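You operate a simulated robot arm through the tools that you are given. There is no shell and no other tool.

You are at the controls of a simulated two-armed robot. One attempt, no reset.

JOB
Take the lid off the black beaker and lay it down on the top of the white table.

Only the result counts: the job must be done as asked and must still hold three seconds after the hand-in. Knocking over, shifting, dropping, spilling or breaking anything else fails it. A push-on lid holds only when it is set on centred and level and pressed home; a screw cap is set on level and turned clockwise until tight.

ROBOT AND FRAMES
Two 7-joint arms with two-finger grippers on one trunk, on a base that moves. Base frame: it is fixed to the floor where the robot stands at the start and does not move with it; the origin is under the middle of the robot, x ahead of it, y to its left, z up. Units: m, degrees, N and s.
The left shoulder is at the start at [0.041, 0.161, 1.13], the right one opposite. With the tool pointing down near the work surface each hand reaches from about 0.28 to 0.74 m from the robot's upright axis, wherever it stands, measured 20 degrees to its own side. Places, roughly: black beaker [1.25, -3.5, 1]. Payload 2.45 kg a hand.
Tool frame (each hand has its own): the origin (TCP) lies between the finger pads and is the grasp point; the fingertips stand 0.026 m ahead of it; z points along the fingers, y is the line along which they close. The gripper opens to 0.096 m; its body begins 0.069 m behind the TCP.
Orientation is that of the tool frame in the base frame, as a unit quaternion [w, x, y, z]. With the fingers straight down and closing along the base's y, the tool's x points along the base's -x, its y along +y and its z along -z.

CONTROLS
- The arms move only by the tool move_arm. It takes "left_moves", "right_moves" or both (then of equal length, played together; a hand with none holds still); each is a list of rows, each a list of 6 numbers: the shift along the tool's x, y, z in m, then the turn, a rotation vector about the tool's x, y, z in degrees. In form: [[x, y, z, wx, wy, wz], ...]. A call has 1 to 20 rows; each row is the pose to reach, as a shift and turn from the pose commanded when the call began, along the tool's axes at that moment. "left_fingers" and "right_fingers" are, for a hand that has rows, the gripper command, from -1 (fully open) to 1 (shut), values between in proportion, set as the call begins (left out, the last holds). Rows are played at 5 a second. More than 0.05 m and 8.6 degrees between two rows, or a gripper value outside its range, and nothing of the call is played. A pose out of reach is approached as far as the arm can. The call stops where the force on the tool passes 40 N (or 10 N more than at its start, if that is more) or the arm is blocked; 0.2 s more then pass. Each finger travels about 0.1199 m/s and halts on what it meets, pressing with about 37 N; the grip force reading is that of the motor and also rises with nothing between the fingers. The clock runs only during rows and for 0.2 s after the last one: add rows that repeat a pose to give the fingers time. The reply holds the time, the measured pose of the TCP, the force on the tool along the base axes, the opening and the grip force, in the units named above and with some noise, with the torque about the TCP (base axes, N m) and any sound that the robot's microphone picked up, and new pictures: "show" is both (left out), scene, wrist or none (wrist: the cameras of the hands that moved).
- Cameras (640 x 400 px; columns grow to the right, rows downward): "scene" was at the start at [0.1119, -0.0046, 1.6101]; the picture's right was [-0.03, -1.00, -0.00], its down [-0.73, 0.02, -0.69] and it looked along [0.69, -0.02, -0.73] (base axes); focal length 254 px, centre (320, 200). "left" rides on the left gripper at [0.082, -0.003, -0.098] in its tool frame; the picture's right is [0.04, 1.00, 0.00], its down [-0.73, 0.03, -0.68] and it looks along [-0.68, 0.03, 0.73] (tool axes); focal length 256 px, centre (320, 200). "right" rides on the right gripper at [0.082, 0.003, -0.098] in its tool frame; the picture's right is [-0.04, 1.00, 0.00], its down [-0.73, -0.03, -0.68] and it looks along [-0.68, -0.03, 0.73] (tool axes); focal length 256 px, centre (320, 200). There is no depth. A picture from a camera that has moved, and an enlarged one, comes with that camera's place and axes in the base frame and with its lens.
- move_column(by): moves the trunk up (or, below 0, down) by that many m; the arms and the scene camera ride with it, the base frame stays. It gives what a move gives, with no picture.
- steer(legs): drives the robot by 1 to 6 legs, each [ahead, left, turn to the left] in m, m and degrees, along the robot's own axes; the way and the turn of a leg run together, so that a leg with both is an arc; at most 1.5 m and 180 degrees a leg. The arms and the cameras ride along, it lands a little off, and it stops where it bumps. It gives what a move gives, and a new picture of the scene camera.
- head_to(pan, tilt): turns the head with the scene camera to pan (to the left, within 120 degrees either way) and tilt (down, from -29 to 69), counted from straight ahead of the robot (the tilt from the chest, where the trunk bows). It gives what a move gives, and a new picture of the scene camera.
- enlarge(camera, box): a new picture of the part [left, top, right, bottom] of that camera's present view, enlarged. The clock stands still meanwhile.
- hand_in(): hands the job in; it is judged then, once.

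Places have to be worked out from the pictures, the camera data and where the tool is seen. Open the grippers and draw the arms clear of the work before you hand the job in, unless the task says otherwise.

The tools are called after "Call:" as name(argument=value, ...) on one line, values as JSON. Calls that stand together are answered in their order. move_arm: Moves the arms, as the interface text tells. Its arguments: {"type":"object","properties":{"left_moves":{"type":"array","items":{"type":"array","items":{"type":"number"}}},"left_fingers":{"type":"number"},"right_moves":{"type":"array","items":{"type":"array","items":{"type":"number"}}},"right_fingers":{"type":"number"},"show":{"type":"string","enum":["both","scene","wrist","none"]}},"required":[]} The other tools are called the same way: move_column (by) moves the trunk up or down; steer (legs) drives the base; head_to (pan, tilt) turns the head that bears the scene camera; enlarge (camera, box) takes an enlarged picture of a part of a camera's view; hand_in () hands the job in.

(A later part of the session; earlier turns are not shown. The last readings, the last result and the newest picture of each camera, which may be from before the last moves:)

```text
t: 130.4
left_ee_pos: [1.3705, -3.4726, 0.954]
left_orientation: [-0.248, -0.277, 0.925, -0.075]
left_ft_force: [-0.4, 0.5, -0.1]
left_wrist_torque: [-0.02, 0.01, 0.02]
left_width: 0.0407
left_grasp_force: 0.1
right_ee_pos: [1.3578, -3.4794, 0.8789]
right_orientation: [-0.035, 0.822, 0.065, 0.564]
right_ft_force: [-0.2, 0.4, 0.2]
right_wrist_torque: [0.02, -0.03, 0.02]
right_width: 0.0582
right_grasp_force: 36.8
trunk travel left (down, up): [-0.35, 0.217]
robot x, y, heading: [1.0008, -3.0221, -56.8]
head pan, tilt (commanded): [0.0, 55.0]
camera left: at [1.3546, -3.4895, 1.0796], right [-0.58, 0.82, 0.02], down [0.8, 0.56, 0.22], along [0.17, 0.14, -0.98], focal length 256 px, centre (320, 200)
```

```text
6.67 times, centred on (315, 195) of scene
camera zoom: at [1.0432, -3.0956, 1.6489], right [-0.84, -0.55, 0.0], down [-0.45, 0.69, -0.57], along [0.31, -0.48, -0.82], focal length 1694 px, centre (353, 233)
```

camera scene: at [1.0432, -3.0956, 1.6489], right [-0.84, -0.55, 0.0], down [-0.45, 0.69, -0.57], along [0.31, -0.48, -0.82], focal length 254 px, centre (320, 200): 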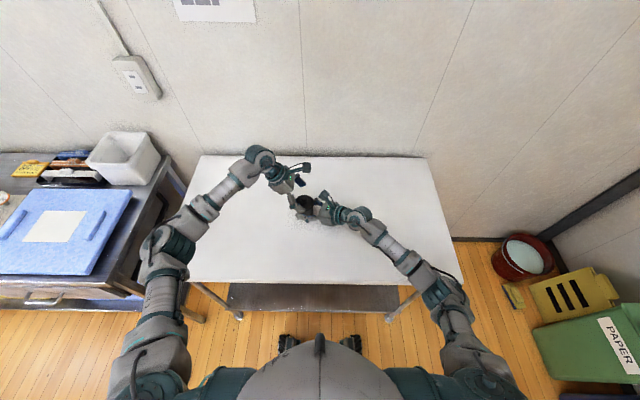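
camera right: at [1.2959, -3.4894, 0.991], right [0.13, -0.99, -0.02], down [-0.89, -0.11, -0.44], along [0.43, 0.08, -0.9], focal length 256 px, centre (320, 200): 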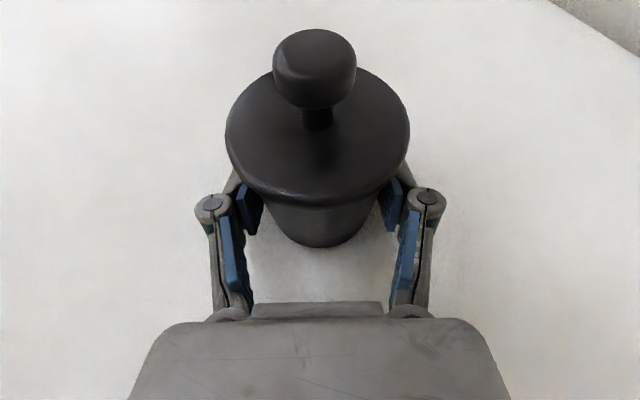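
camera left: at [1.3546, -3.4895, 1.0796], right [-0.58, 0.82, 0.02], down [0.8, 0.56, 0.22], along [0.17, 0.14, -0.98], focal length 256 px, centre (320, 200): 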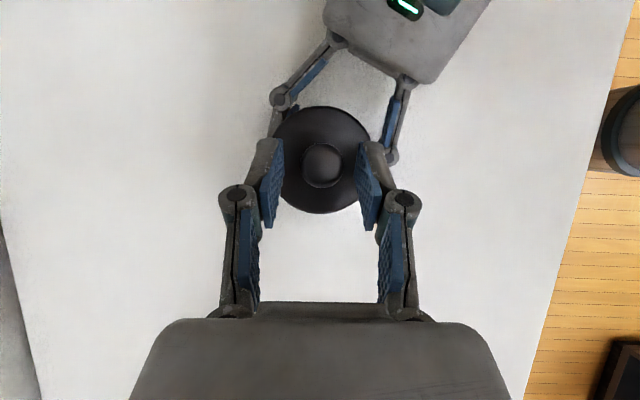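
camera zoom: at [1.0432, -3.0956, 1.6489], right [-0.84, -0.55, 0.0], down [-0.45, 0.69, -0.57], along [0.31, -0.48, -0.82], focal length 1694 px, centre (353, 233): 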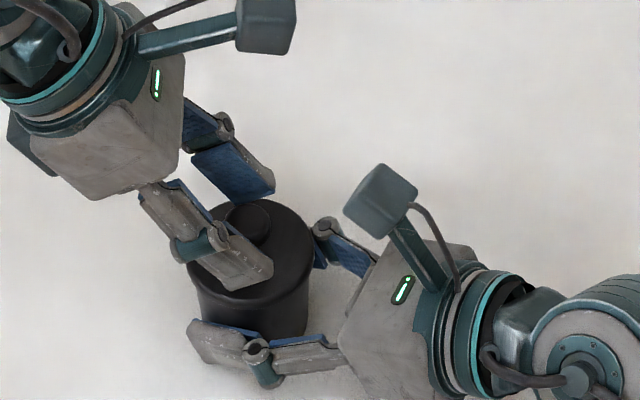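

The knob is about 1 mm toward the left hand's +y side, so I shift 1 mm and close fully on the knob.

Call:
move_arm(left_moves=[[0, 0.001, 0, 0, 0, 0], [0, 0.001, 0, 0, 0, 0]], left_fingers=0.15, show="none")

Call:
move_arm(left_moves=[[0, 0, 0, 0, 0, 0], [0, 0, 0, 0, 0, 0], [0, 0, 0, 0, 0, 0], [0, 0, 0, 0, 0, 0]], left_fingers=1, show="wrist")

Call:
enlarge(camera="left", box=[240, 90, 400, 240])

Call:
enlarge(camera="right", box=[200, 0, 440, 150])

```text
t: 131.0
left_ee_pos: [1.3696, -3.4726, 0.9543]
left_orientation: [-0.248, -0.277, 0.925, -0.074]
left_ft_force: [0.1, 0.1, 0.1]
left_wrist_torque: [0.01, -0.02, 0.01]
left_width: 0.0406
left_grasp_force: 0.1
right_ee_pos: [1.3587, -3.4793, 0.8799]
right_orientation: [-0.035, 0.823, 0.065, 0.564]
right_ft_force: [-0.5, 0.4, -0.3]
right_wrist_torque: [-0.01, 0.01, 0.0]
right_width: 0.0579
right_grasp_force: 37.5
trunk travel left (down, up): [-0.35, 0.217]
robot x, y, heading: [0.9987, -3.0221, -56.7]
head pan, tilt (commanded): [0.0, 55.0]
```

```text
t: 132.0
left_ee_pos: [1.3696, -3.473, 0.9545]
left_orientation: [-0.248, -0.278, 0.925, -0.075]
left_ft_force: [-0.6, 0.3, 0.0]
left_wrist_torque: [0.01, 0.03, -0.03]
left_width: 0.0208
left_grasp_force: 36.8
right_ee_pos: [1.3586, -3.4802, 0.879]
right_orientation: [-0.034, 0.822, 0.064, 0.564]
right_ft_force: [-0.6, -0.3, -0.7]
right_wrist_torque: [0.0, 0.01, 0.0]
right_width: 0.0581
right_grasp_force: 36.7
trunk travel left (down, up): [-0.35, 0.217]
robot x, y, heading: [1.0011, -3.0239, -56.8]
head pan, tilt (commanded): [0.0, 55.0]
heard: snap
camera left: at [1.354, -3.4886, 1.0795], right [-0.58, 0.82, 0.02], down [0.8, 0.56, 0.22], along [0.17, 0.14, -0.98], focal length 256 px, centre (320, 200)
```

left: 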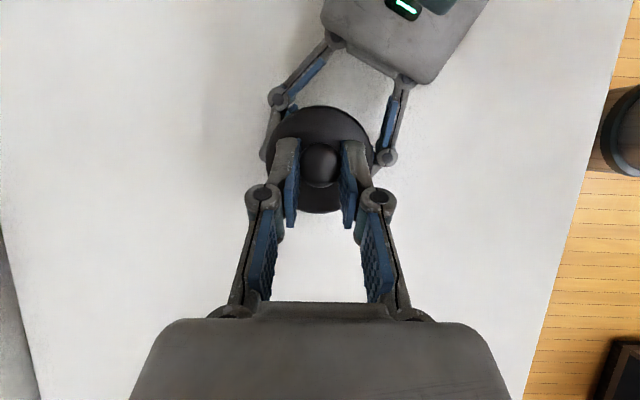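

```text
2.67 times, centred on (320, 165) of left
camera zoom: at [1.354, -3.4886, 1.0795], right [-0.58, 0.82, 0.02], down [0.8, 0.56, 0.22], along [0.17, 0.14, -0.98], focal length 683 px, centre (320, 293)
```

zoom: 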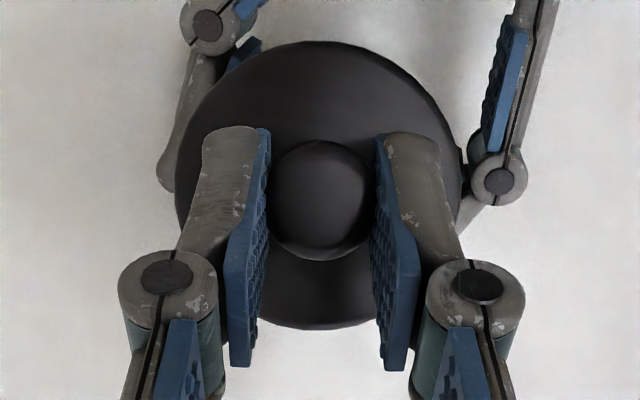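

```text
2.67 times, centred on (320, 75) of right
camera zoom: at [1.2959, -3.4895, 0.9909], right [0.13, -0.99, -0.02], down [-0.89, -0.11, -0.44], along [0.43, 0.08, -0.9], focal length 683 px, centre (320, 533)
```

zoom: 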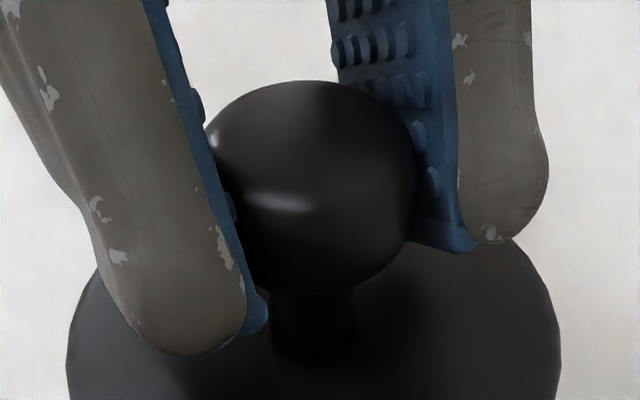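

The left hand grips the knob (20.8 mm, 37 N), and I heard a snap, perhaps the lid unseating. I lift the left hand straight up slowly by 10 mm while the right hand holds the body, watching forces.

Call:
move_arm(left_moves=[[0.0005, 0, -0.0009, 0, 0, 0], [0.001, 0, -0.0017, 0, 0, 0], [0.0015, 0, -0.0026, 0, 0, 0], [0.002, 0, -0.0035, 0, 0, 0], [0.0025, 0, -0.0043, 0, 0, 0], [0.003, 0, -0.0052, 0, 0, 0], [0.0035, 0, -0.006, 0, 0, 0], [0.004, 0, -0.0069, 0, 0, 0], [0.0045, 0, -0.0078, 0, 0, 0], [0.005, 0, -0.0086, 0, 0, 0], [0.005, 0, -0.0086, 0, 0, 0]], show="both")

Call:
enlarge(camera="right", box=[160, 0, 480, 260])

Call:
enlarge(camera="scene", box=[275, 165, 355, 225])

```text
t: 134.4
left_ee_pos: [1.37, -3.4733, 0.963]
left_orientation: [-0.248, -0.277, 0.925, -0.074]
left_ft_force: [-0.4, -0.1, 0.0]
left_wrist_torque: [0.02, 0.02, 0.0]
left_width: 0.0204
left_grasp_force: 37.1
right_ee_pos: [1.3578, -3.4795, 0.8792]
right_orientation: [-0.034, 0.823, 0.065, 0.564]
right_ft_force: [-0.1, -0.7, 0.4]
right_wrist_torque: [-0.04, 0.01, 0.0]
right_width: 0.0579
right_grasp_force: 37.1
trunk travel left (down, up): [-0.35, 0.217]
robot x, y, heading: [1.0034, -3.0218, -56.8]
head pan, tilt (commanded): [0.0, 55.0]
camera scene: at [1.0432, -3.0956, 1.6489], right [-0.84, -0.55, 0.0], down [-0.45, 0.69, -0.57], along [0.31, -0.48, -0.82], focal length 254 px, centre (320, 200)
camera left: at [1.3537, -3.4886, 1.0894], right [-0.58, 0.82, 0.02], down [0.8, 0.56, 0.22], along [0.17, 0.14, -0.98], focal length 256 px, centre (320, 200)
```

scene: 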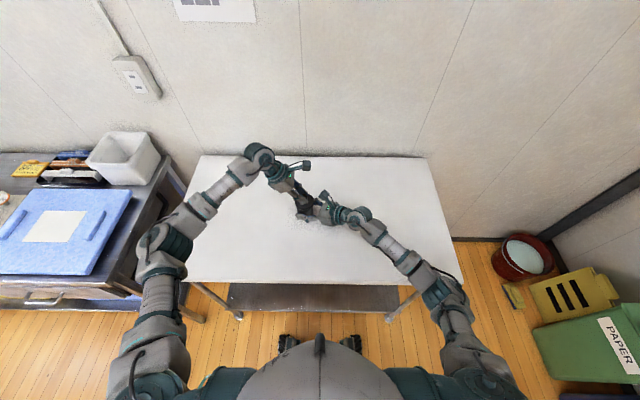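
left: 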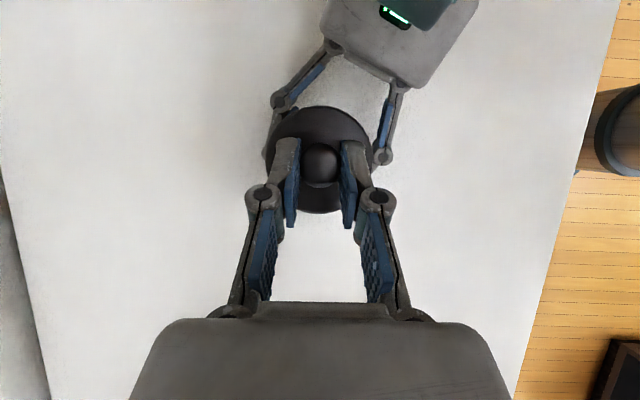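

```text
1.54 times, centred on (320, 130) of right
camera zoom: at [1.2959, -3.4895, 0.9908], right [0.13, -0.99, -0.02], down [-0.89, -0.11, -0.44], along [0.43, 0.08, -0.9], focal length 394 px, centre (320, 308)
```

zoom: 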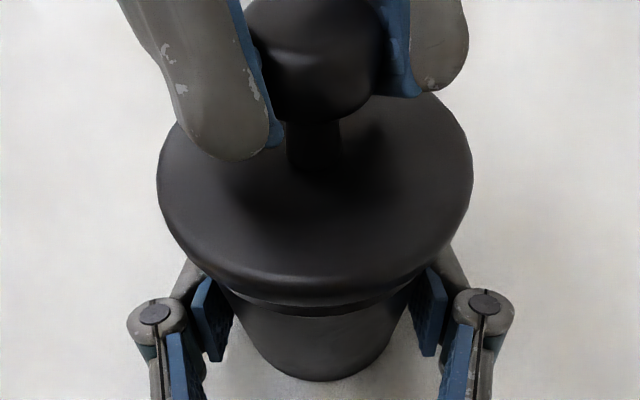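

```text
6.67 times, centred on (315, 195) of scene
camera zoom: at [1.0432, -3.0956, 1.6489], right [-0.84, -0.55, 0.0], down [-0.45, 0.69, -0.57], along [0.31, -0.48, -0.82], focal length 1694 px, centre (353, 233)
```

zoom: 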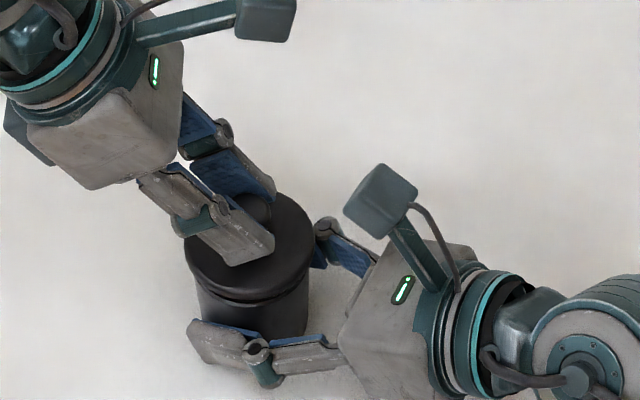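

The lid has come free: its rim is about 10 mm up and the inner plug is visible while the body stays held and still. I lift it well clear, straight up first and then drifting a little to the left.

Call:
move_arm(left_moves=[[0.0025, 0, -0.0043, 0, 0, 0], [0.006, 0, -0.0104, 0, 0, 0], [0.01, 0, -0.0173, 0, 0, 0], [0.0151, 0, -0.0259, 0, 0, 0], [0.0211, 0, -0.0363, 0, 0, 0], [0.0271, 0, -0.0467, 0, 0, 0], [0.0279, 0, -0.0601, 0, 0, 0], [0.0262, 0, -0.0749, 0, 0, 0], [0.0217, 0, -0.0892, 0, 0, 0], [0.0171, 0, -0.1011, 0, 0, 0], [0.0113, 0, -0.1091, 0, 0, 0], [0.0069, 0, -0.1116, 0, 0, 0], [0.0069, 0, -0.1116, 0, 0, 0], [0.0069, 0, -0.1116, 0, 0, 0]], show="both")

Call:
enlarge(camera="right", box=[160, 0, 480, 260])

Call:
enlarge(camera="scene", box=[235, 145, 355, 225])

```text
t: 137.4
left_ee_pos: [1.4123, -3.446, 1.0648]
left_orientation: [-0.248, -0.278, 0.925, -0.075]
left_ft_force: [-0.2, 1.2, -0.8]
left_wrist_torque: [0.0, 0.01, -0.01]
left_width: 0.0205
left_grasp_force: 37.2
right_ee_pos: [1.3579, -3.4783, 0.878]
right_orientation: [-0.034, 0.823, 0.065, 0.563]
right_ft_force: [0.7, 0.5, 0.1]
right_wrist_torque: [-0.05, -0.03, -0.02]
right_width: 0.0577
right_grasp_force: 36.7
trunk travel left (down, up): [-0.35, 0.217]
robot x, y, heading: [0.9979, -3.0198, -56.8]
head pan, tilt (commanded): [0.0, 55.0]
camera scene: at [1.0436, -3.0953, 1.6489], right [-0.84, -0.55, 0.0], down [-0.45, 0.69, -0.57], along [0.31, -0.48, -0.82], focal length 254 px, centre (320, 200)
camera left: at [1.3959, -3.461, 1.1897], right [-0.58, 0.82, 0.02], down [0.8, 0.56, 0.22], along [0.17, 0.14, -0.98], focal length 256 px, centre (320, 200)
```

scene: 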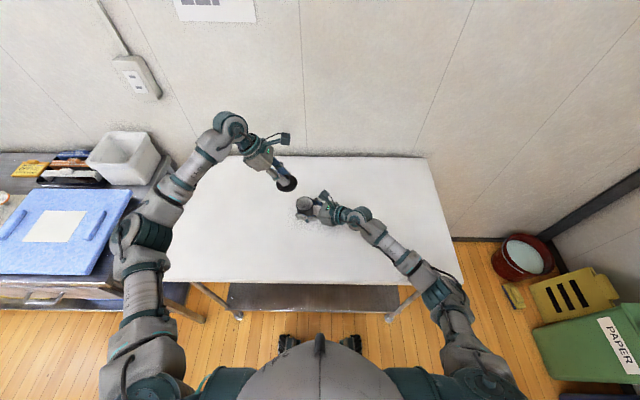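
left: 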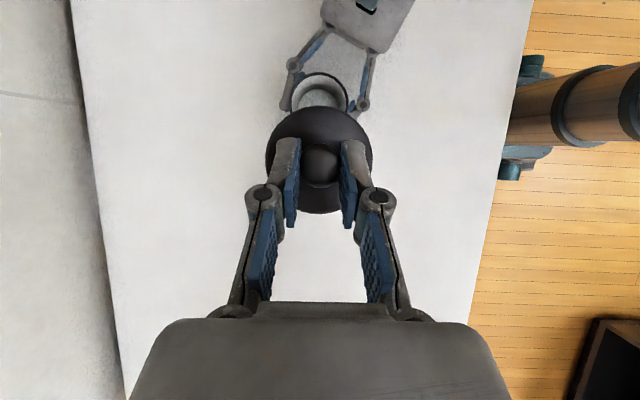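

```text
1.54 times, centred on (320, 130) of right
camera zoom: at [1.2962, -3.4893, 0.9908], right [0.13, -0.99, -0.02], down [-0.89, -0.11, -0.44], along [0.43, 0.08, -0.9], focal length 394 px, centre (320, 308)
```

zoom: 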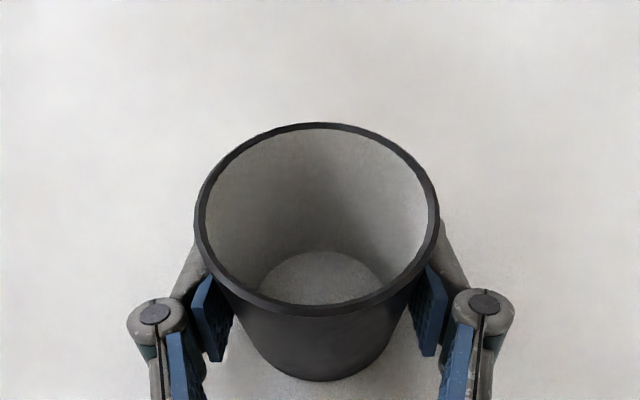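

```text
5.00 times, centred on (295, 185) of scene
camera zoom: at [1.0436, -3.0953, 1.6489], right [-0.84, -0.55, 0.0], down [-0.45, 0.69, -0.57], along [0.31, -0.48, -0.82], focal length 1271 px, centre (445, 275)
```

zoom: 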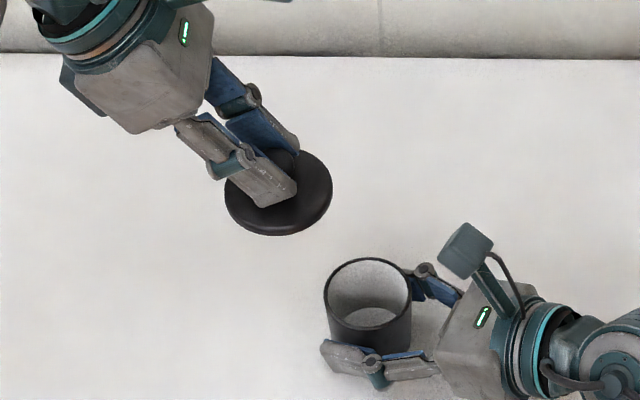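

The lid is off, hanging level in the left hand, and the beaker stands open in the right hand's hold. I carry the lid to a free spot about 16 cm left and 6 cm nearer to me than the beaker, lowering partway.

Call:
move_arm(left_moves=[[-0.004, 0.002, 0.0004, 0, 0, 0], [-0.012, 0.005, 0.001, 0, 0, 0], [-0.024, 0.011, 0.002, 0, 0, 0], [-0.039, 0.017, 0.004, 0, 0, 0], [-0.055, 0.024, 0.006, 0, 0, 0], [-0.071, 0.031, 0.007, 0, 0, 0], [-0.087, 0.038, 0.009, 0, 0, 0], [-0.102, 0.045, 0.01, 0, 0, 0], [-0.115, 0.051, 0.012, 0, 0, 0], [-0.125, 0.056, 0.013, 0, 0, 0], [-0.132, 0.059, 0.014, 0, 0, 0], [-0.1354, 0.06, 0.014, 0, 0, 0], [-0.1354, 0.06, 0.014, 0, 0, 0], [-0.1354, 0.06, 0.014, 0, 0, 0]], show="both")

Call:
enlarge(camera="scene", box=[215, 145, 335, 225])

Call:
enlarge(camera="left", box=[220, 80, 420, 230])

```text
t: 140.4
left_ee_pos: [1.4704, -3.3335, 0.9841]
left_orientation: [-0.248, -0.277, 0.925, -0.074]
left_ft_force: [-0.6, 0.2, -0.3]
left_wrist_torque: [0.0, 0.03, -0.04]
left_width: 0.0207
left_grasp_force: 37.2
right_ee_pos: [1.3577, -3.4779, 0.879]
right_orientation: [-0.034, 0.823, 0.065, 0.564]
right_ft_force: [0.6, -0.3, 0.7]
right_wrist_torque: [-0.02, 0.01, -0.01]
right_width: 0.0578
right_grasp_force: 37.1
trunk travel left (down, up): [-0.35, 0.217]
robot x, y, heading: [0.9988, -3.0206, -57.0]
head pan, tilt (commanded): [0.0, 55.0]
camera scene: at [1.0443, -3.0941, 1.6489], right [-0.84, -0.55, 0.0], down [-0.45, 0.69, -0.57], along [0.31, -0.48, -0.82], focal length 254 px, centre (320, 200)
camera left: at [1.4553, -3.3495, 1.1096], right [-0.58, 0.82, 0.02], down [0.8, 0.56, 0.22], along [0.17, 0.14, -0.98], focal length 256 px, centre (320, 200)
```

scene: 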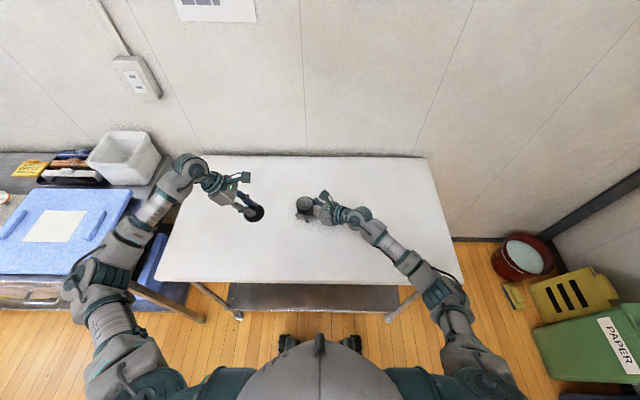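
left: 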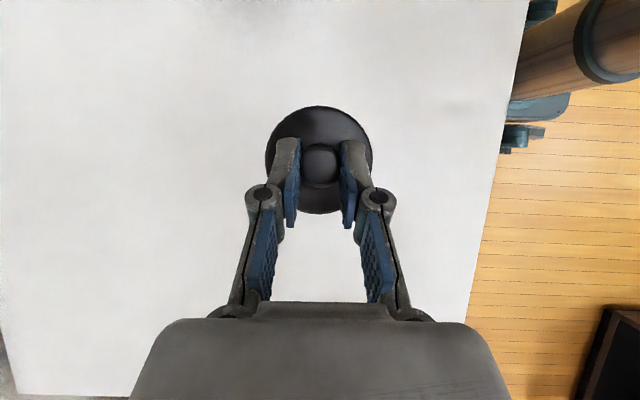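

```text
5.00 times, centred on (275, 185) of scene
camera zoom: at [1.0443, -3.0941, 1.6489], right [-0.84, -0.55, 0.0], down [-0.45, 0.69, -0.57], along [0.31, -0.48, -0.82], focal length 1271 px, centre (545, 275)
```

zoom: 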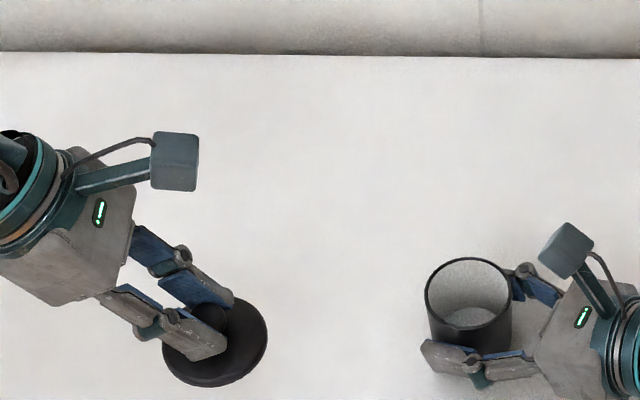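

```text
2.67 times, centred on (320, 155) of left
camera zoom: at [1.4553, -3.3495, 1.1096], right [-0.58, 0.82, 0.02], down [0.8, 0.56, 0.22], along [0.17, 0.14, -0.98], focal length 683 px, centre (320, 320)
```

zoom: 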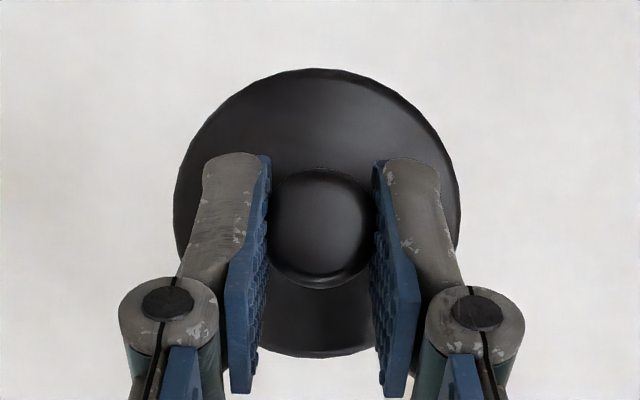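

The lid hangs level over the clear part of the table. I lower it by 6 cm first.

Call:
move_arm(left_moves=[[-0.002, 0, 0.0035, 0, 0, 0], [-0.006, 0, 0.0104, 0, 0, 0], [-0.0105, 0, 0.0182, 0, 0, 0], [-0.0151, 0, 0.0259, 0, 0, 0], [-0.0201, 0, 0.0346, 0, 0, 0], [-0.0251, 0, 0.0432, 0, 0, 0], [-0.0286, 0, 0.0493, 0, 0, 0], [-0.0301, 0, 0.0519, 0, 0, 0], [-0.0301, 0, 0.0519, 0, 0, 0]], show="both")

Call:
enlarge(camera="scene", box=[215, 165, 315, 245])

```text
t: 142.4
left_ee_pos: [1.4714, -3.3336, 0.9233]
left_orientation: [-0.248, -0.277, 0.925, -0.074]
left_ft_force: [-0.4, 0.3, 0.2]
left_wrist_torque: [0.0, -0.04, -0.03]
left_width: 0.0202
left_grasp_force: 37.0
right_ee_pos: [1.3584, -3.478, 0.8784]
right_orientation: [-0.034, 0.822, 0.065, 0.564]
right_ft_force: [-0.1, 0.1, 0.1]
right_wrist_torque: [0.05, -0.05, 0.01]
right_width: 0.058
right_grasp_force: 36.7
trunk travel left (down, up): [-0.35, 0.217]
robot x, y, heading: [1.0007, -3.0245, -56.7]
head pan, tilt (commanded): [0.0, 55.0]
camera scene: at [1.0442, -3.0941, 1.6489], right [-0.84, -0.55, 0.0], down [-0.45, 0.69, -0.57], along [0.31, -0.48, -0.82], focal length 254 px, centre (320, 200)
camera left: at [1.4549, -3.3494, 1.0493], right [-0.58, 0.82, 0.02], down [0.8, 0.56, 0.22], along [0.17, 0.14, -0.98], focal length 256 px, centre (320, 200)
```

scene: 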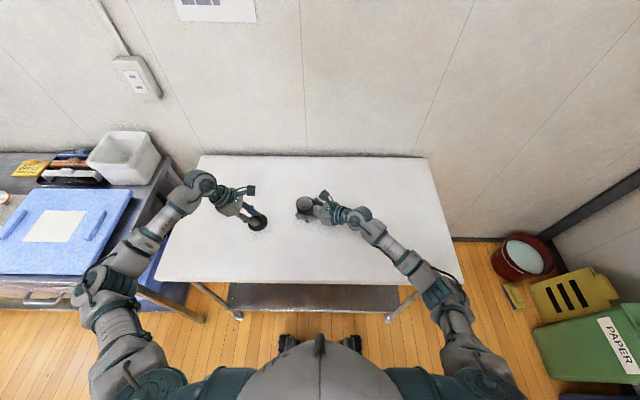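
left: 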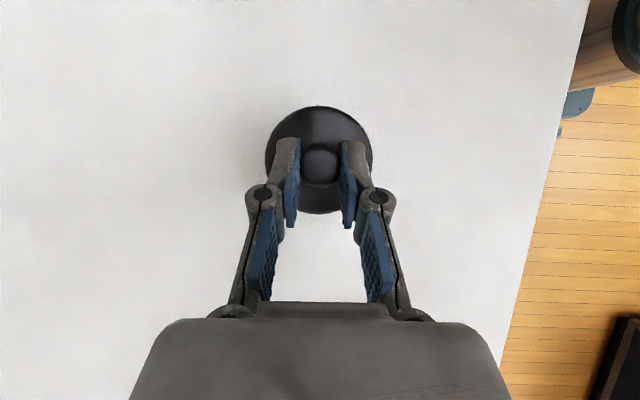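

```text
5.00 times, centred on (265, 205) of scene
camera zoom: at [1.0442, -3.0941, 1.6489], right [-0.84, -0.55, 0.0], down [-0.45, 0.69, -0.57], along [0.31, -0.48, -0.82], focal length 1271 px, centre (595, 175)
```

zoom: 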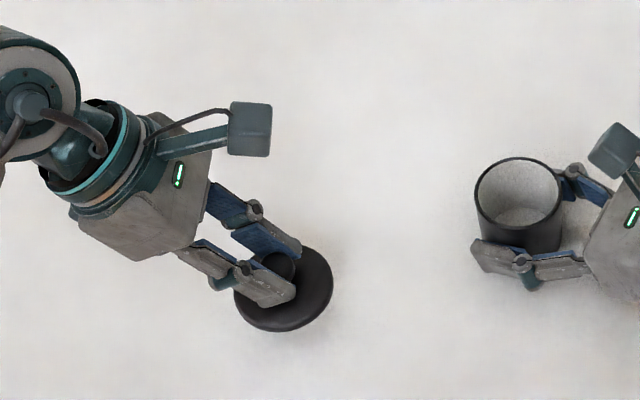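

The lid is now about 2 cm over the table and level. I go down another 12 mm, and then in 3 mm steps while watching for contact force.

Call:
move_arm(left_moves=[[-0.0015, 0, 0.0026, 0, 0, 0], [-0.003, 0, 0.0052, 0, 0, 0], [-0.0045, 0, 0.0078, 0, 0, 0], [-0.006, 0, 0.0104, 0, 0, 0], [-0.006, 0, 0.0104, 0, 0, 0]], show="none")

Call:
move_arm(left_moves=[[-0.0008, 0, 0.0013, 0, 0, 0], [-0.0015, 0, 0.0026, 0, 0, 0], [-0.0015, 0, 0.0026, 0, 0, 0]], show="none")

Call:
move_arm(left_moves=[[-0.0008, 0, 0.0013, 0, 0, 0], [-0.0015, 0, 0.0026, 0, 0, 0], [-0.0015, 0, 0.0026, 0, 0, 0]], show="both")

Call:
enlarge(camera="scene", box=[215, 165, 315, 245])

```text
t: 143.6
left_ee_pos: [1.4703, -3.3332, 0.9122]
left_orientation: [-0.248, -0.278, 0.925, -0.074]
left_ft_force: [0.1, -0.6, -0.4]
left_wrist_torque: [-0.01, 0.01, 0.02]
left_width: 0.0203
left_grasp_force: 37.0
right_ee_pos: [1.3583, -3.4799, 0.8788]
right_orientation: [-0.034, 0.822, 0.065, 0.564]
right_ft_force: [-0.1, -0.4, 0.6]
right_wrist_torque: [0.02, -0.01, -0.03]
right_width: 0.0578
right_grasp_force: 36.7
trunk travel left (down, up): [-0.35, 0.217]
robot x, y, heading: [0.9985, -3.0213, -56.6]
head pan, tilt (commanded): [0.0, 55.0]
```

```text
t: 144.4
left_ee_pos: [1.471, -3.3349, 0.9082]
left_orientation: [-0.248, -0.277, 0.925, -0.074]
left_ft_force: [0.2, 0.4, -0.5]
left_wrist_torque: [0.01, 0.0, -0.03]
left_width: 0.0202
left_grasp_force: 36.7
right_ee_pos: [1.3589, -3.4789, 0.8788]
right_orientation: [-0.035, 0.822, 0.065, 0.564]
right_ft_force: [-0.8, -0.1, 0.8]
right_wrist_torque: [0.03, 0.01, -0.03]
right_width: 0.0578
right_grasp_force: 37.0
trunk travel left (down, up): [-0.35, 0.217]
robot x, y, heading: [0.9975, -3.0234, -56.9]
head pan, tilt (commanded): [0.0, 55.0]
```

```text
t: 145.2
left_ee_pos: [1.4708, -3.3343, 0.905]
left_orientation: [-0.248, -0.277, 0.925, -0.074]
left_ft_force: [-0.1, 0.1, 1.3]
left_wrist_torque: [0.01, 0.0, -0.03]
left_width: 0.0209
left_grasp_force: 36.9
right_ee_pos: [1.3578, -3.4794, 0.8787]
right_orientation: [-0.034, 0.823, 0.065, 0.564]
right_ft_force: [0.9, 0.7, 0.1]
right_wrist_torque: [-0.01, 0.02, -0.01]
right_width: 0.0577
right_grasp_force: 37.1
trunk travel left (down, up): [-0.35, 0.217]
robot x, y, heading: [0.9993, -3.0214, -57.0]
head pan, tilt (commanded): [0.0, 55.0]
camera scene: at [1.0442, -3.0941, 1.6489], right [-0.84, -0.55, 0.0], down [-0.45, 0.69, -0.57], along [0.31, -0.48, -0.82], focal length 254 px, centre (320, 200)
camera left: at [1.455, -3.35, 1.0313], right [-0.58, 0.82, 0.02], down [0.8, 0.56, 0.22], along [0.17, 0.14, -0.98], focal length 256 px, centre (320, 200)
```

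scene: 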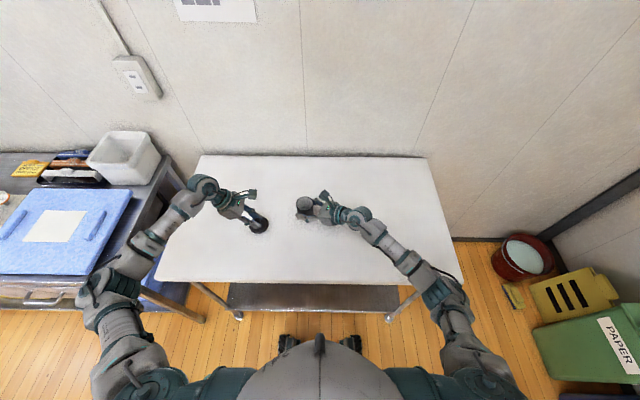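
left: 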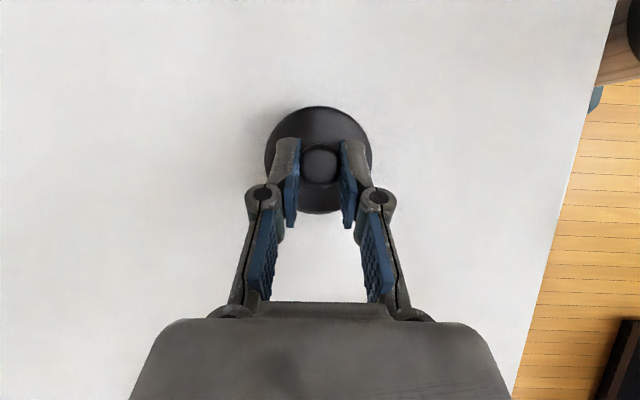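

```text
5.00 times, centred on (265, 205) of scene
camera zoom: at [1.0442, -3.0941, 1.6489], right [-0.84, -0.55, 0.0], down [-0.45, 0.69, -0.57], along [0.31, -0.48, -0.82], focal length 1271 px, centre (595, 175)
```

zoom: 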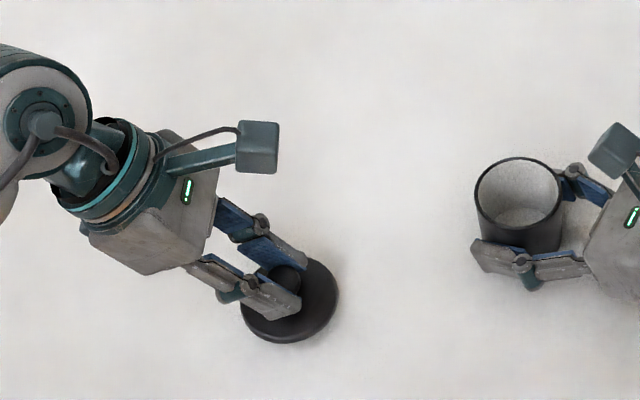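

Still no clear contact (1.3 N, z 0.905), so I continue down in small steps.

Call:
move_arm(left_moves=[[-0.0005, 0, 0.0009, 0, 0, 0], [-0.001, 0, 0.0017, 0, 0, 0], [-0.001, 0, 0.0017, 0, 0, 0]], show="none")

Call:
move_arm(left_moves=[[-0.0005, 0, 0.0009, 0, 0, 0], [-0.001, 0, 0.0017, 0, 0, 0], [-0.001, 0, 0.0017, 0, 0, 0]], show="wrist")

```text
t: 146.0
left_ee_pos: [1.4717, -3.3352, 0.9039]
left_orientation: [-0.249, -0.278, 0.925, -0.075]
left_ft_force: [-0.5, 0.5, -0.5]
left_wrist_torque: [0.02, 0.02, 0.05]
left_width: 0.0203
left_grasp_force: 36.5
right_ee_pos: [1.3581, -3.4786, 0.8788]
right_orientation: [-0.035, 0.822, 0.065, 0.564]
right_ft_force: [-0.8, 0.0, -0.1]
right_wrist_torque: [0.0, 0.0, 0.01]
right_width: 0.0581
right_grasp_force: 36.8
trunk travel left (down, up): [-0.35, 0.217]
robot x, y, heading: [0.9965, -3.0225, -56.8]
head pan, tilt (commanded): [0.0, 55.0]
```

```text
t: 146.8
left_ee_pos: [1.4706, -3.3353, 0.9014]
left_orientation: [-0.248, -0.277, 0.925, -0.075]
left_ft_force: [-0.3, -0.2, 0.1]
left_wrist_torque: [0.02, 0.0, 0.04]
left_width: 0.0208
left_grasp_force: 36.3
right_ee_pos: [1.3588, -3.4783, 0.8792]
right_orientation: [-0.035, 0.822, 0.066, 0.564]
right_ft_force: [-0.3, -0.1, 0.3]
right_wrist_torque: [0.02, 0.03, 0.01]
right_width: 0.0575
right_grasp_force: 37.2
trunk travel left (down, up): [-0.35, 0.217]
robot x, y, heading: [0.9997, -3.0209, -56.8]
head pan, tilt (commanded): [0.0, 55.0]
camera left: at [1.455, -3.3499, 1.0276], right [-0.58, 0.82, 0.02], down [0.8, 0.56, 0.22], along [0.17, 0.14, -0.98], focal length 256 px, centre (320, 200)
```

left: 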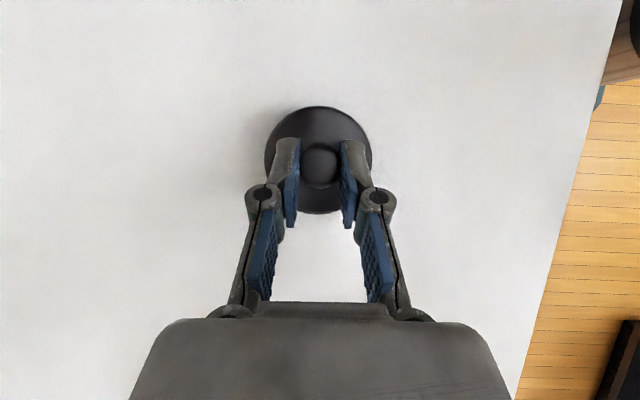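

No contact yet at z 0.901; I keep stepping down by 2 mm and read the force each time.

Call:
move_arm(left_moves=[[-0.0005, 0, 0.0009, 0, 0, 0], [-0.001, 0, 0.0017, 0, 0, 0], [-0.001, 0, 0.0017, 0, 0, 0]], show="none")

Call:
move_arm(left_moves=[[-0.0005, 0, 0.0009, 0, 0, 0], [-0.001, 0, 0.0017, 0, 0, 0], [-0.001, 0, 0.0017, 0, 0, 0]], show="both")

Call:
enlarge(camera="scene", box=[225, 185, 305, 245])

```text
t: 147.6
left_ee_pos: [1.4703, -3.3346, 0.8996]
left_orientation: [-0.249, -0.277, 0.925, -0.074]
left_ft_force: [0.6, -0.4, 0.0]
left_wrist_torque: [0.02, -0.02, 0.03]
left_width: 0.0206
left_grasp_force: 36.8
right_ee_pos: [1.3583, -3.4782, 0.8781]
right_orientation: [-0.034, 0.823, 0.065, 0.564]
right_ft_force: [-0.1, -0.6, -0.1]
right_wrist_torque: [-0.03, -0.01, -0.01]
right_width: 0.0578
right_grasp_force: 36.7
trunk travel left (down, up): [-0.35, 0.217]
robot x, y, heading: [0.9981, -3.0232, -57.1]
head pan, tilt (commanded): [0.0, 55.0]
```

```text
t: 148.4
left_ee_pos: [1.4703, -3.3336, 0.8982]
left_orientation: [-0.248, -0.277, 0.925, -0.074]
left_ft_force: [-0.7, -0.5, 0.1]
left_wrist_torque: [-0.01, -0.02, -0.02]
left_width: 0.0205
left_grasp_force: 37.6
right_ee_pos: [1.3579, -3.4779, 0.8796]
right_orientation: [-0.034, 0.822, 0.065, 0.564]
right_ft_force: [0.7, -0.2, -0.2]
right_wrist_torque: [-0.02, 0.03, 0.0]
right_width: 0.0581
right_grasp_force: 37.2
trunk travel left (down, up): [-0.35, 0.217]
robot x, y, heading: [0.999, -3.0229, -56.6]
head pan, tilt (commanded): [0.0, 55.0]
camera scene: at [1.0442, -3.0941, 1.6489], right [-0.84, -0.55, 0.0], down [-0.45, 0.69, -0.57], along [0.31, -0.48, -0.82], focal length 254 px, centre (320, 200)
camera left: at [1.4549, -3.3497, 1.0236], right [-0.58, 0.82, 0.02], down [0.8, 0.56, 0.22], along [0.17, 0.14, -0.98], focal length 256 px, centre (320, 200)
```

scene: 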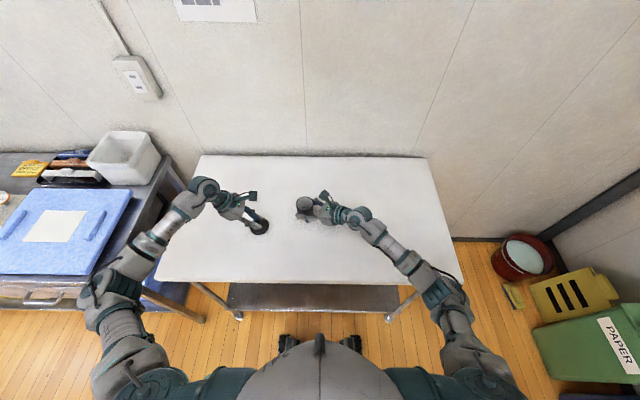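
left: 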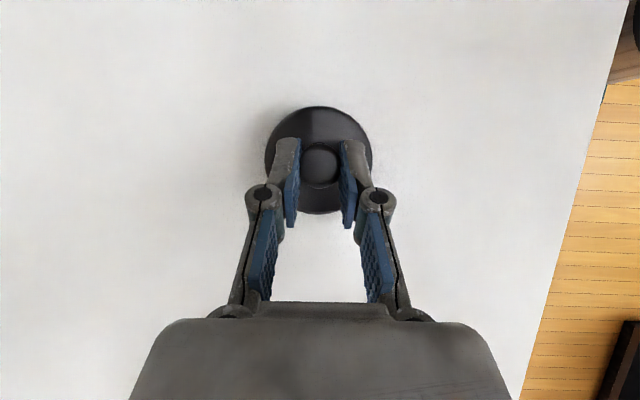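

```text
6.67 times, centred on (265, 215) of scene
camera zoom: at [1.0442, -3.0941, 1.6489], right [-0.84, -0.55, 0.0], down [-0.45, 0.69, -0.57], along [0.31, -0.48, -0.82], focal length 1694 px, centre (687, 100)
```

zoom: 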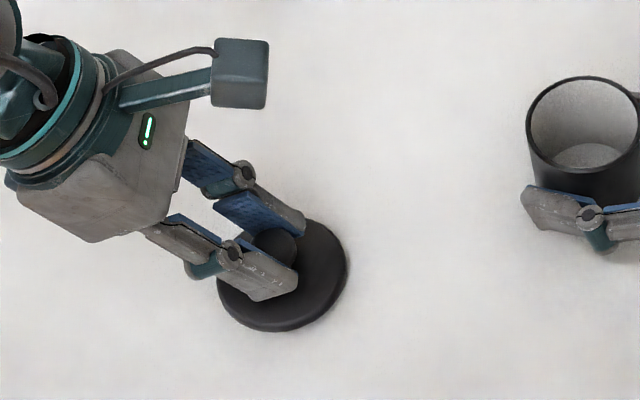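

The shadow shows the lid only a few mm above the table. I keep on stepping down.

Call:
move_arm(left_moves=[[-0.0005, 0, 0.0009, 0, 0, 0], [-0.001, 0, 0.0017, 0, 0, 0], [-0.001, 0, 0.0017, 0, 0, 0]], show="none")

Call:
move_arm(left_moves=[[-0.0005, 0, 0.0009, 0, 0, 0], [-0.001, 0, 0.0017, 0, 0, 0], [-0.001, 0, 0.0017, 0, 0, 0]], show="none")

```text
t: 149.2
left_ee_pos: [1.4714, -3.3338, 0.8968]
left_orientation: [-0.248, -0.278, 0.925, -0.075]
left_ft_force: [0.8, 0.7, -1.5]
left_wrist_torque: [-0.02, -0.01, 0.02]
left_width: 0.021
left_grasp_force: 37.0
right_ee_pos: [1.3577, -3.4798, 0.8792]
right_orientation: [-0.035, 0.822, 0.065, 0.564]
right_ft_force: [0.2, -0.6, -0.3]
right_wrist_torque: [0.01, 0.03, 0.02]
right_width: 0.0582
right_grasp_force: 37.2
trunk travel left (down, up): [-0.35, 0.217]
robot x, y, heading: [1.0009, -3.0224, -56.6]
head pan, tilt (commanded): [0.0, 55.0]
```

```text
t: 150.0
left_ee_pos: [1.4704, -3.3347, 0.8943]
left_orientation: [-0.248, -0.277, 0.925, -0.075]
left_ft_force: [0.5, -0.3, 1.2]
left_wrist_torque: [-0.02, -0.01, 0.0]
left_width: 0.021
left_grasp_force: 37.0
right_ee_pos: [1.3575, -3.4783, 0.878]
right_orientation: [-0.035, 0.822, 0.065, 0.564]
right_ft_force: [0.3, -0.7, -0.1]
right_wrist_torque: [0.02, 0.03, 0.02]
right_width: 0.0579
right_grasp_force: 36.7
trunk travel left (down, up): [-0.35, 0.217]
robot x, y, heading: [1.0002, -3.0215, -56.9]
head pan, tilt (commanded): [0.0, 55.0]
```

Force is still in the noise; I go on with 1.5 mm steps.

Call:
move_arm(left_moves=[[-0.0004, 0, 0.0007, 0, 0, 0], [-0.0008, 0, 0.0013, 0, 0, 0], [-0.0008, 0, 0.0013, 0, 0, 0]], show="none")

Call:
move_arm(left_moves=[[-0.0004, 0, 0.0007, 0, 0, 0], [-0.0008, 0, 0.0013, 0, 0, 0], [-0.0008, 0, 0.0013, 0, 0, 0]], show="wrist")

Call:
enlarge(camera="scene", box=[225, 185, 305, 245])

```text
t: 150.8
left_ee_pos: [1.4708, -3.3348, 0.8927]
left_orientation: [-0.248, -0.278, 0.925, -0.074]
left_ft_force: [0.5, -0.4, 0.8]
left_wrist_torque: [0.01, -0.03, 0.02]
left_width: 0.0211
left_grasp_force: 36.8
right_ee_pos: [1.3587, -3.4787, 0.8788]
right_orientation: [-0.034, 0.823, 0.065, 0.564]
right_ft_force: [0.3, 0.2, -0.1]
right_wrist_torque: [0.01, -0.02, -0.01]
right_width: 0.0582
right_grasp_force: 37.4
trunk travel left (down, up): [-0.35, 0.217]
robot x, y, heading: [0.9979, -3.0224, -56.9]
head pan, tilt (commanded): [0.0, 55.0]
```

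```text
t: 151.6
left_ee_pos: [1.471, -3.3345, 0.8899]
left_orientation: [-0.249, -0.278, 0.925, -0.075]
left_ft_force: [0.0, -0.2, 0.3]
left_wrist_torque: [-0.03, 0.0, -0.01]
left_width: 0.021
left_grasp_force: 36.9
right_ee_pos: [1.3579, -3.4787, 0.8788]
right_orientation: [-0.035, 0.822, 0.065, 0.564]
right_ft_force: [0.5, -0.4, -0.3]
right_wrist_torque: [0.0, 0.02, 0.0]
right_width: 0.0578
right_grasp_force: 36.7
trunk travel left (down, up): [-0.35, 0.217]
robot x, y, heading: [0.9999, -3.0204, -56.9]
head pan, tilt (commanded): [0.0, 55.0]
camera left: at [1.4551, -3.3495, 1.0164], right [-0.58, 0.82, 0.02], down [0.8, 0.56, 0.22], along [0.17, 0.14, -0.98], focal length 256 px, centre (320, 200)
```

left: 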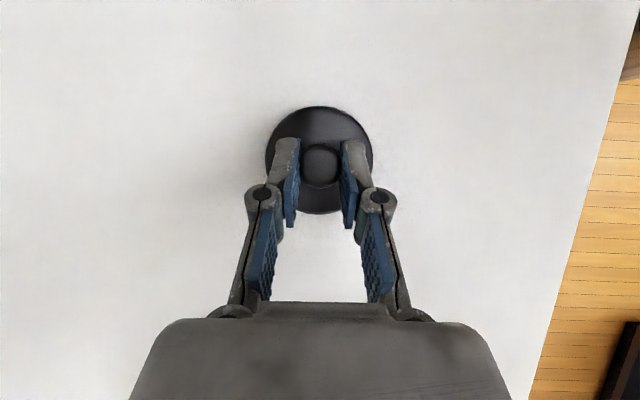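

```text
6.67 times, centred on (265, 215) of scene
camera zoom: at [1.0442, -3.0941, 1.6489], right [-0.84, -0.55, 0.0], down [-0.45, 0.69, -0.57], along [0.31, -0.48, -0.82], focal length 1694 px, centre (687, 100)
```

zoom: 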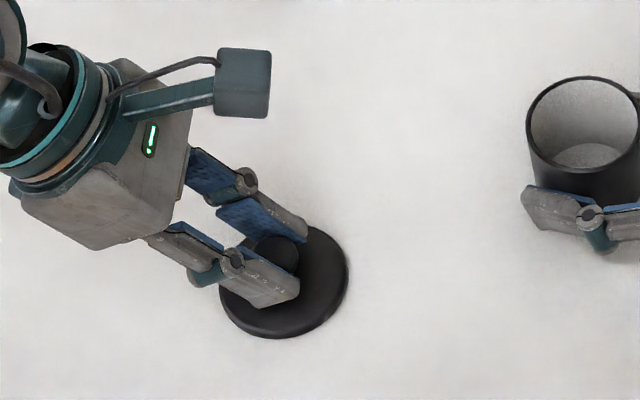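

Still not touching at z 0.890. I continue in 2 mm steps.

Call:
move_arm(left_moves=[[-0.0005, 0, 0.0009, 0, 0, 0], [-0.001, 0, 0.0017, 0, 0, 0], [-0.001, 0, 0.0017, 0, 0, 0]], show="none")

Call:
move_arm(left_moves=[[-0.0005, 0, 0.0009, 0, 0, 0], [-0.001, 0, 0.0017, 0, 0, 0], [-0.001, 0, 0.0017, 0, 0, 0]], show="none")

Call:
enlarge(camera="scene", box=[225, 185, 305, 245])

Call:
enlarge(camera="right", box=[0, 0, 640, 400])

```text
t: 152.4
left_ee_pos: [1.4713, -3.3346, 0.8913]
left_orientation: [-0.248, -0.277, 0.925, -0.075]
left_ft_force: [0.3, 0.4, 4.9]
left_wrist_torque: [0.06, -0.05, 0.02]
left_width: 0.021
left_grasp_force: 36.4
right_ee_pos: [1.3577, -3.4792, 0.8797]
right_orientation: [-0.034, 0.822, 0.065, 0.564]
right_ft_force: [0.1, 0.0, 0.6]
right_wrist_torque: [0.02, -0.03, 0.01]
right_width: 0.0579
right_grasp_force: 37.2
trunk travel left (down, up): [-0.35, 0.217]
robot x, y, heading: [0.9989, -3.0244, -56.7]
head pan, tilt (commanded): [0.0, 55.0]
```

```text
t: 153.2
left_ee_pos: [1.4713, -3.3346, 0.8892]
left_orientation: [-0.248, -0.278, 0.925, -0.077]
left_ft_force: [4.3, 0.0, 21.8]
left_wrist_torque: [0.03, 0.02, 0.05]
left_width: 0.0208
left_grasp_force: 36.9
right_ee_pos: [1.3578, -3.4782, 0.8801]
right_orientation: [-0.034, 0.823, 0.065, 0.564]
right_ft_force: [-0.6, -0.3, 0.3]
right_wrist_torque: [-0.03, -0.01, 0.03]
right_width: 0.058
right_grasp_force: 37.7
trunk travel left (down, up): [-0.35, 0.217]
robot x, y, heading: [0.9988, -3.0213, -56.8]
head pan, tilt (commanded): [0.0, 55.0]
```

```text
6.67 times, centred on (265, 215) of scene
camera zoom: at [1.0418, -3.0912, 1.6494], right [-0.84, -0.55, 0.0], down [-0.45, 0.69, -0.57], along [0.31, -0.48, -0.82], focal length 1694 px, centre (687, 100)
```

zoom: 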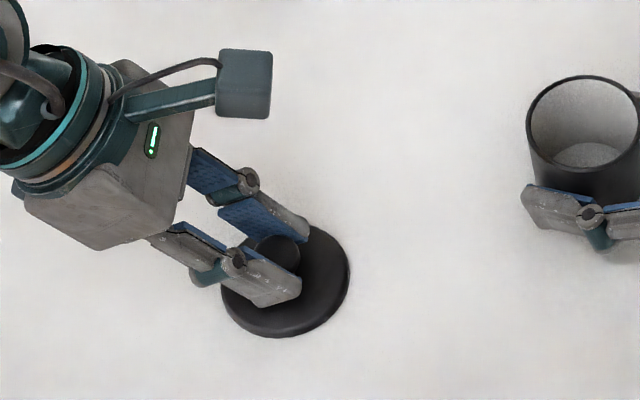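

```text
1.00 times, centred on (320, 200) of right (not enlarged: the box is as wide or as high as the picture)
camera zoom: at [1.2956, -3.4882, 0.9919], right [0.13, -0.99, -0.02], down [-0.89, -0.11, -0.44], along [0.43, 0.07, -0.9], focal length 256 px, centre (320, 200)
```

zoom: 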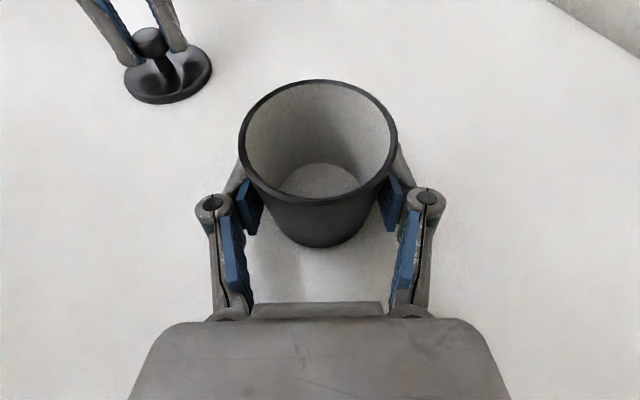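

Contact: 22 N at z 0.889, and the right camera shows the lid lying on the table. I back off 2.5 mm to relieve the pressure, then open the fingers a little.

Call:
move_arm(left_moves=[[0.0006, 0, -0.0011, 0, 0, 0], [0.0012, 0, -0.0021, 0, 0, 0], [0.0012, 0, -0.0021, 0, 0, 0], [0.0012, 0, -0.0021, 0, 0, 0]], show="wrist")

```text
t: 154.2
left_ee_pos: [1.4682, -3.3338, 0.8891]
left_orientation: [-0.248, -0.278, 0.925, -0.074]
left_ft_force: [0.2, -3.7, 10.7]
left_wrist_torque: [-0.12, 0.07, 0.04]
left_width: 0.0209
left_grasp_force: 37.1
right_ee_pos: [1.3587, -3.4789, 0.8803]
right_orientation: [-0.034, 0.822, 0.064, 0.565]
right_ft_force: [-0.2, 0.2, -0.3]
right_wrist_torque: [0.0, 0.02, 0.0]
right_width: 0.0577
right_grasp_force: 36.4
trunk travel left (down, up): [-0.35, 0.217]
robot x, y, heading: [0.9998, -3.0203, -56.5]
head pan, tilt (commanded): [0.0, 55.0]
camera left: at [1.4543, -3.3494, 1.015], right [-0.58, 0.82, 0.02], down [0.8, 0.56, 0.22], along [0.17, 0.14, -0.98], focal length 256 px, centre (320, 200)
```

left: 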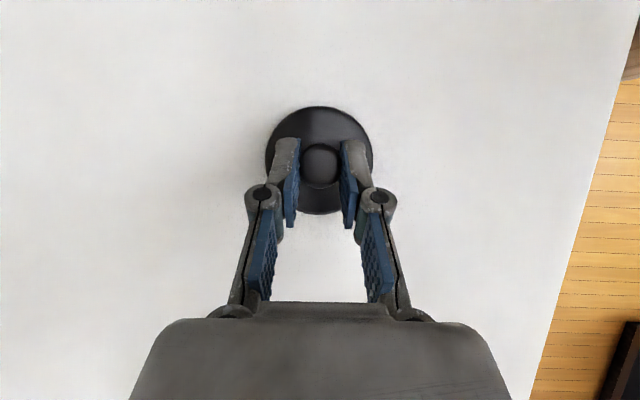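

The force fell to about 11 N. I rise 1.5 mm more and then open the fingers fully while holding position.

Call:
move_arm(left_moves=[[0.0004, 0, -0.0007, 0, 0, 0], [0.0008, 0, -0.0013, 0, 0, 0], [0.0008, 0, -0.0013, 0, 0, 0]], show="none")

```text
t: 155.0
left_ee_pos: [1.4712, -3.3344, 0.8899]
left_orientation: [-0.249, -0.277, 0.925, -0.074]
left_ft_force: [0.5, -0.2, -0.1]
left_wrist_torque: [-0.01, -0.03, -0.02]
left_width: 0.0206
left_grasp_force: 37.3
right_ee_pos: [1.3582, -3.4785, 0.8784]
right_orientation: [-0.034, 0.822, 0.064, 0.564]
right_ft_force: [0.4, 0.3, -1.1]
right_wrist_torque: [0.04, 0.0, -0.02]
right_width: 0.0578
right_grasp_force: 36.8
trunk travel left (down, up): [-0.35, 0.217]
robot x, y, heading: [0.9973, -3.0259, -57.0]
head pan, tilt (commanded): [0.0, 55.0]
```

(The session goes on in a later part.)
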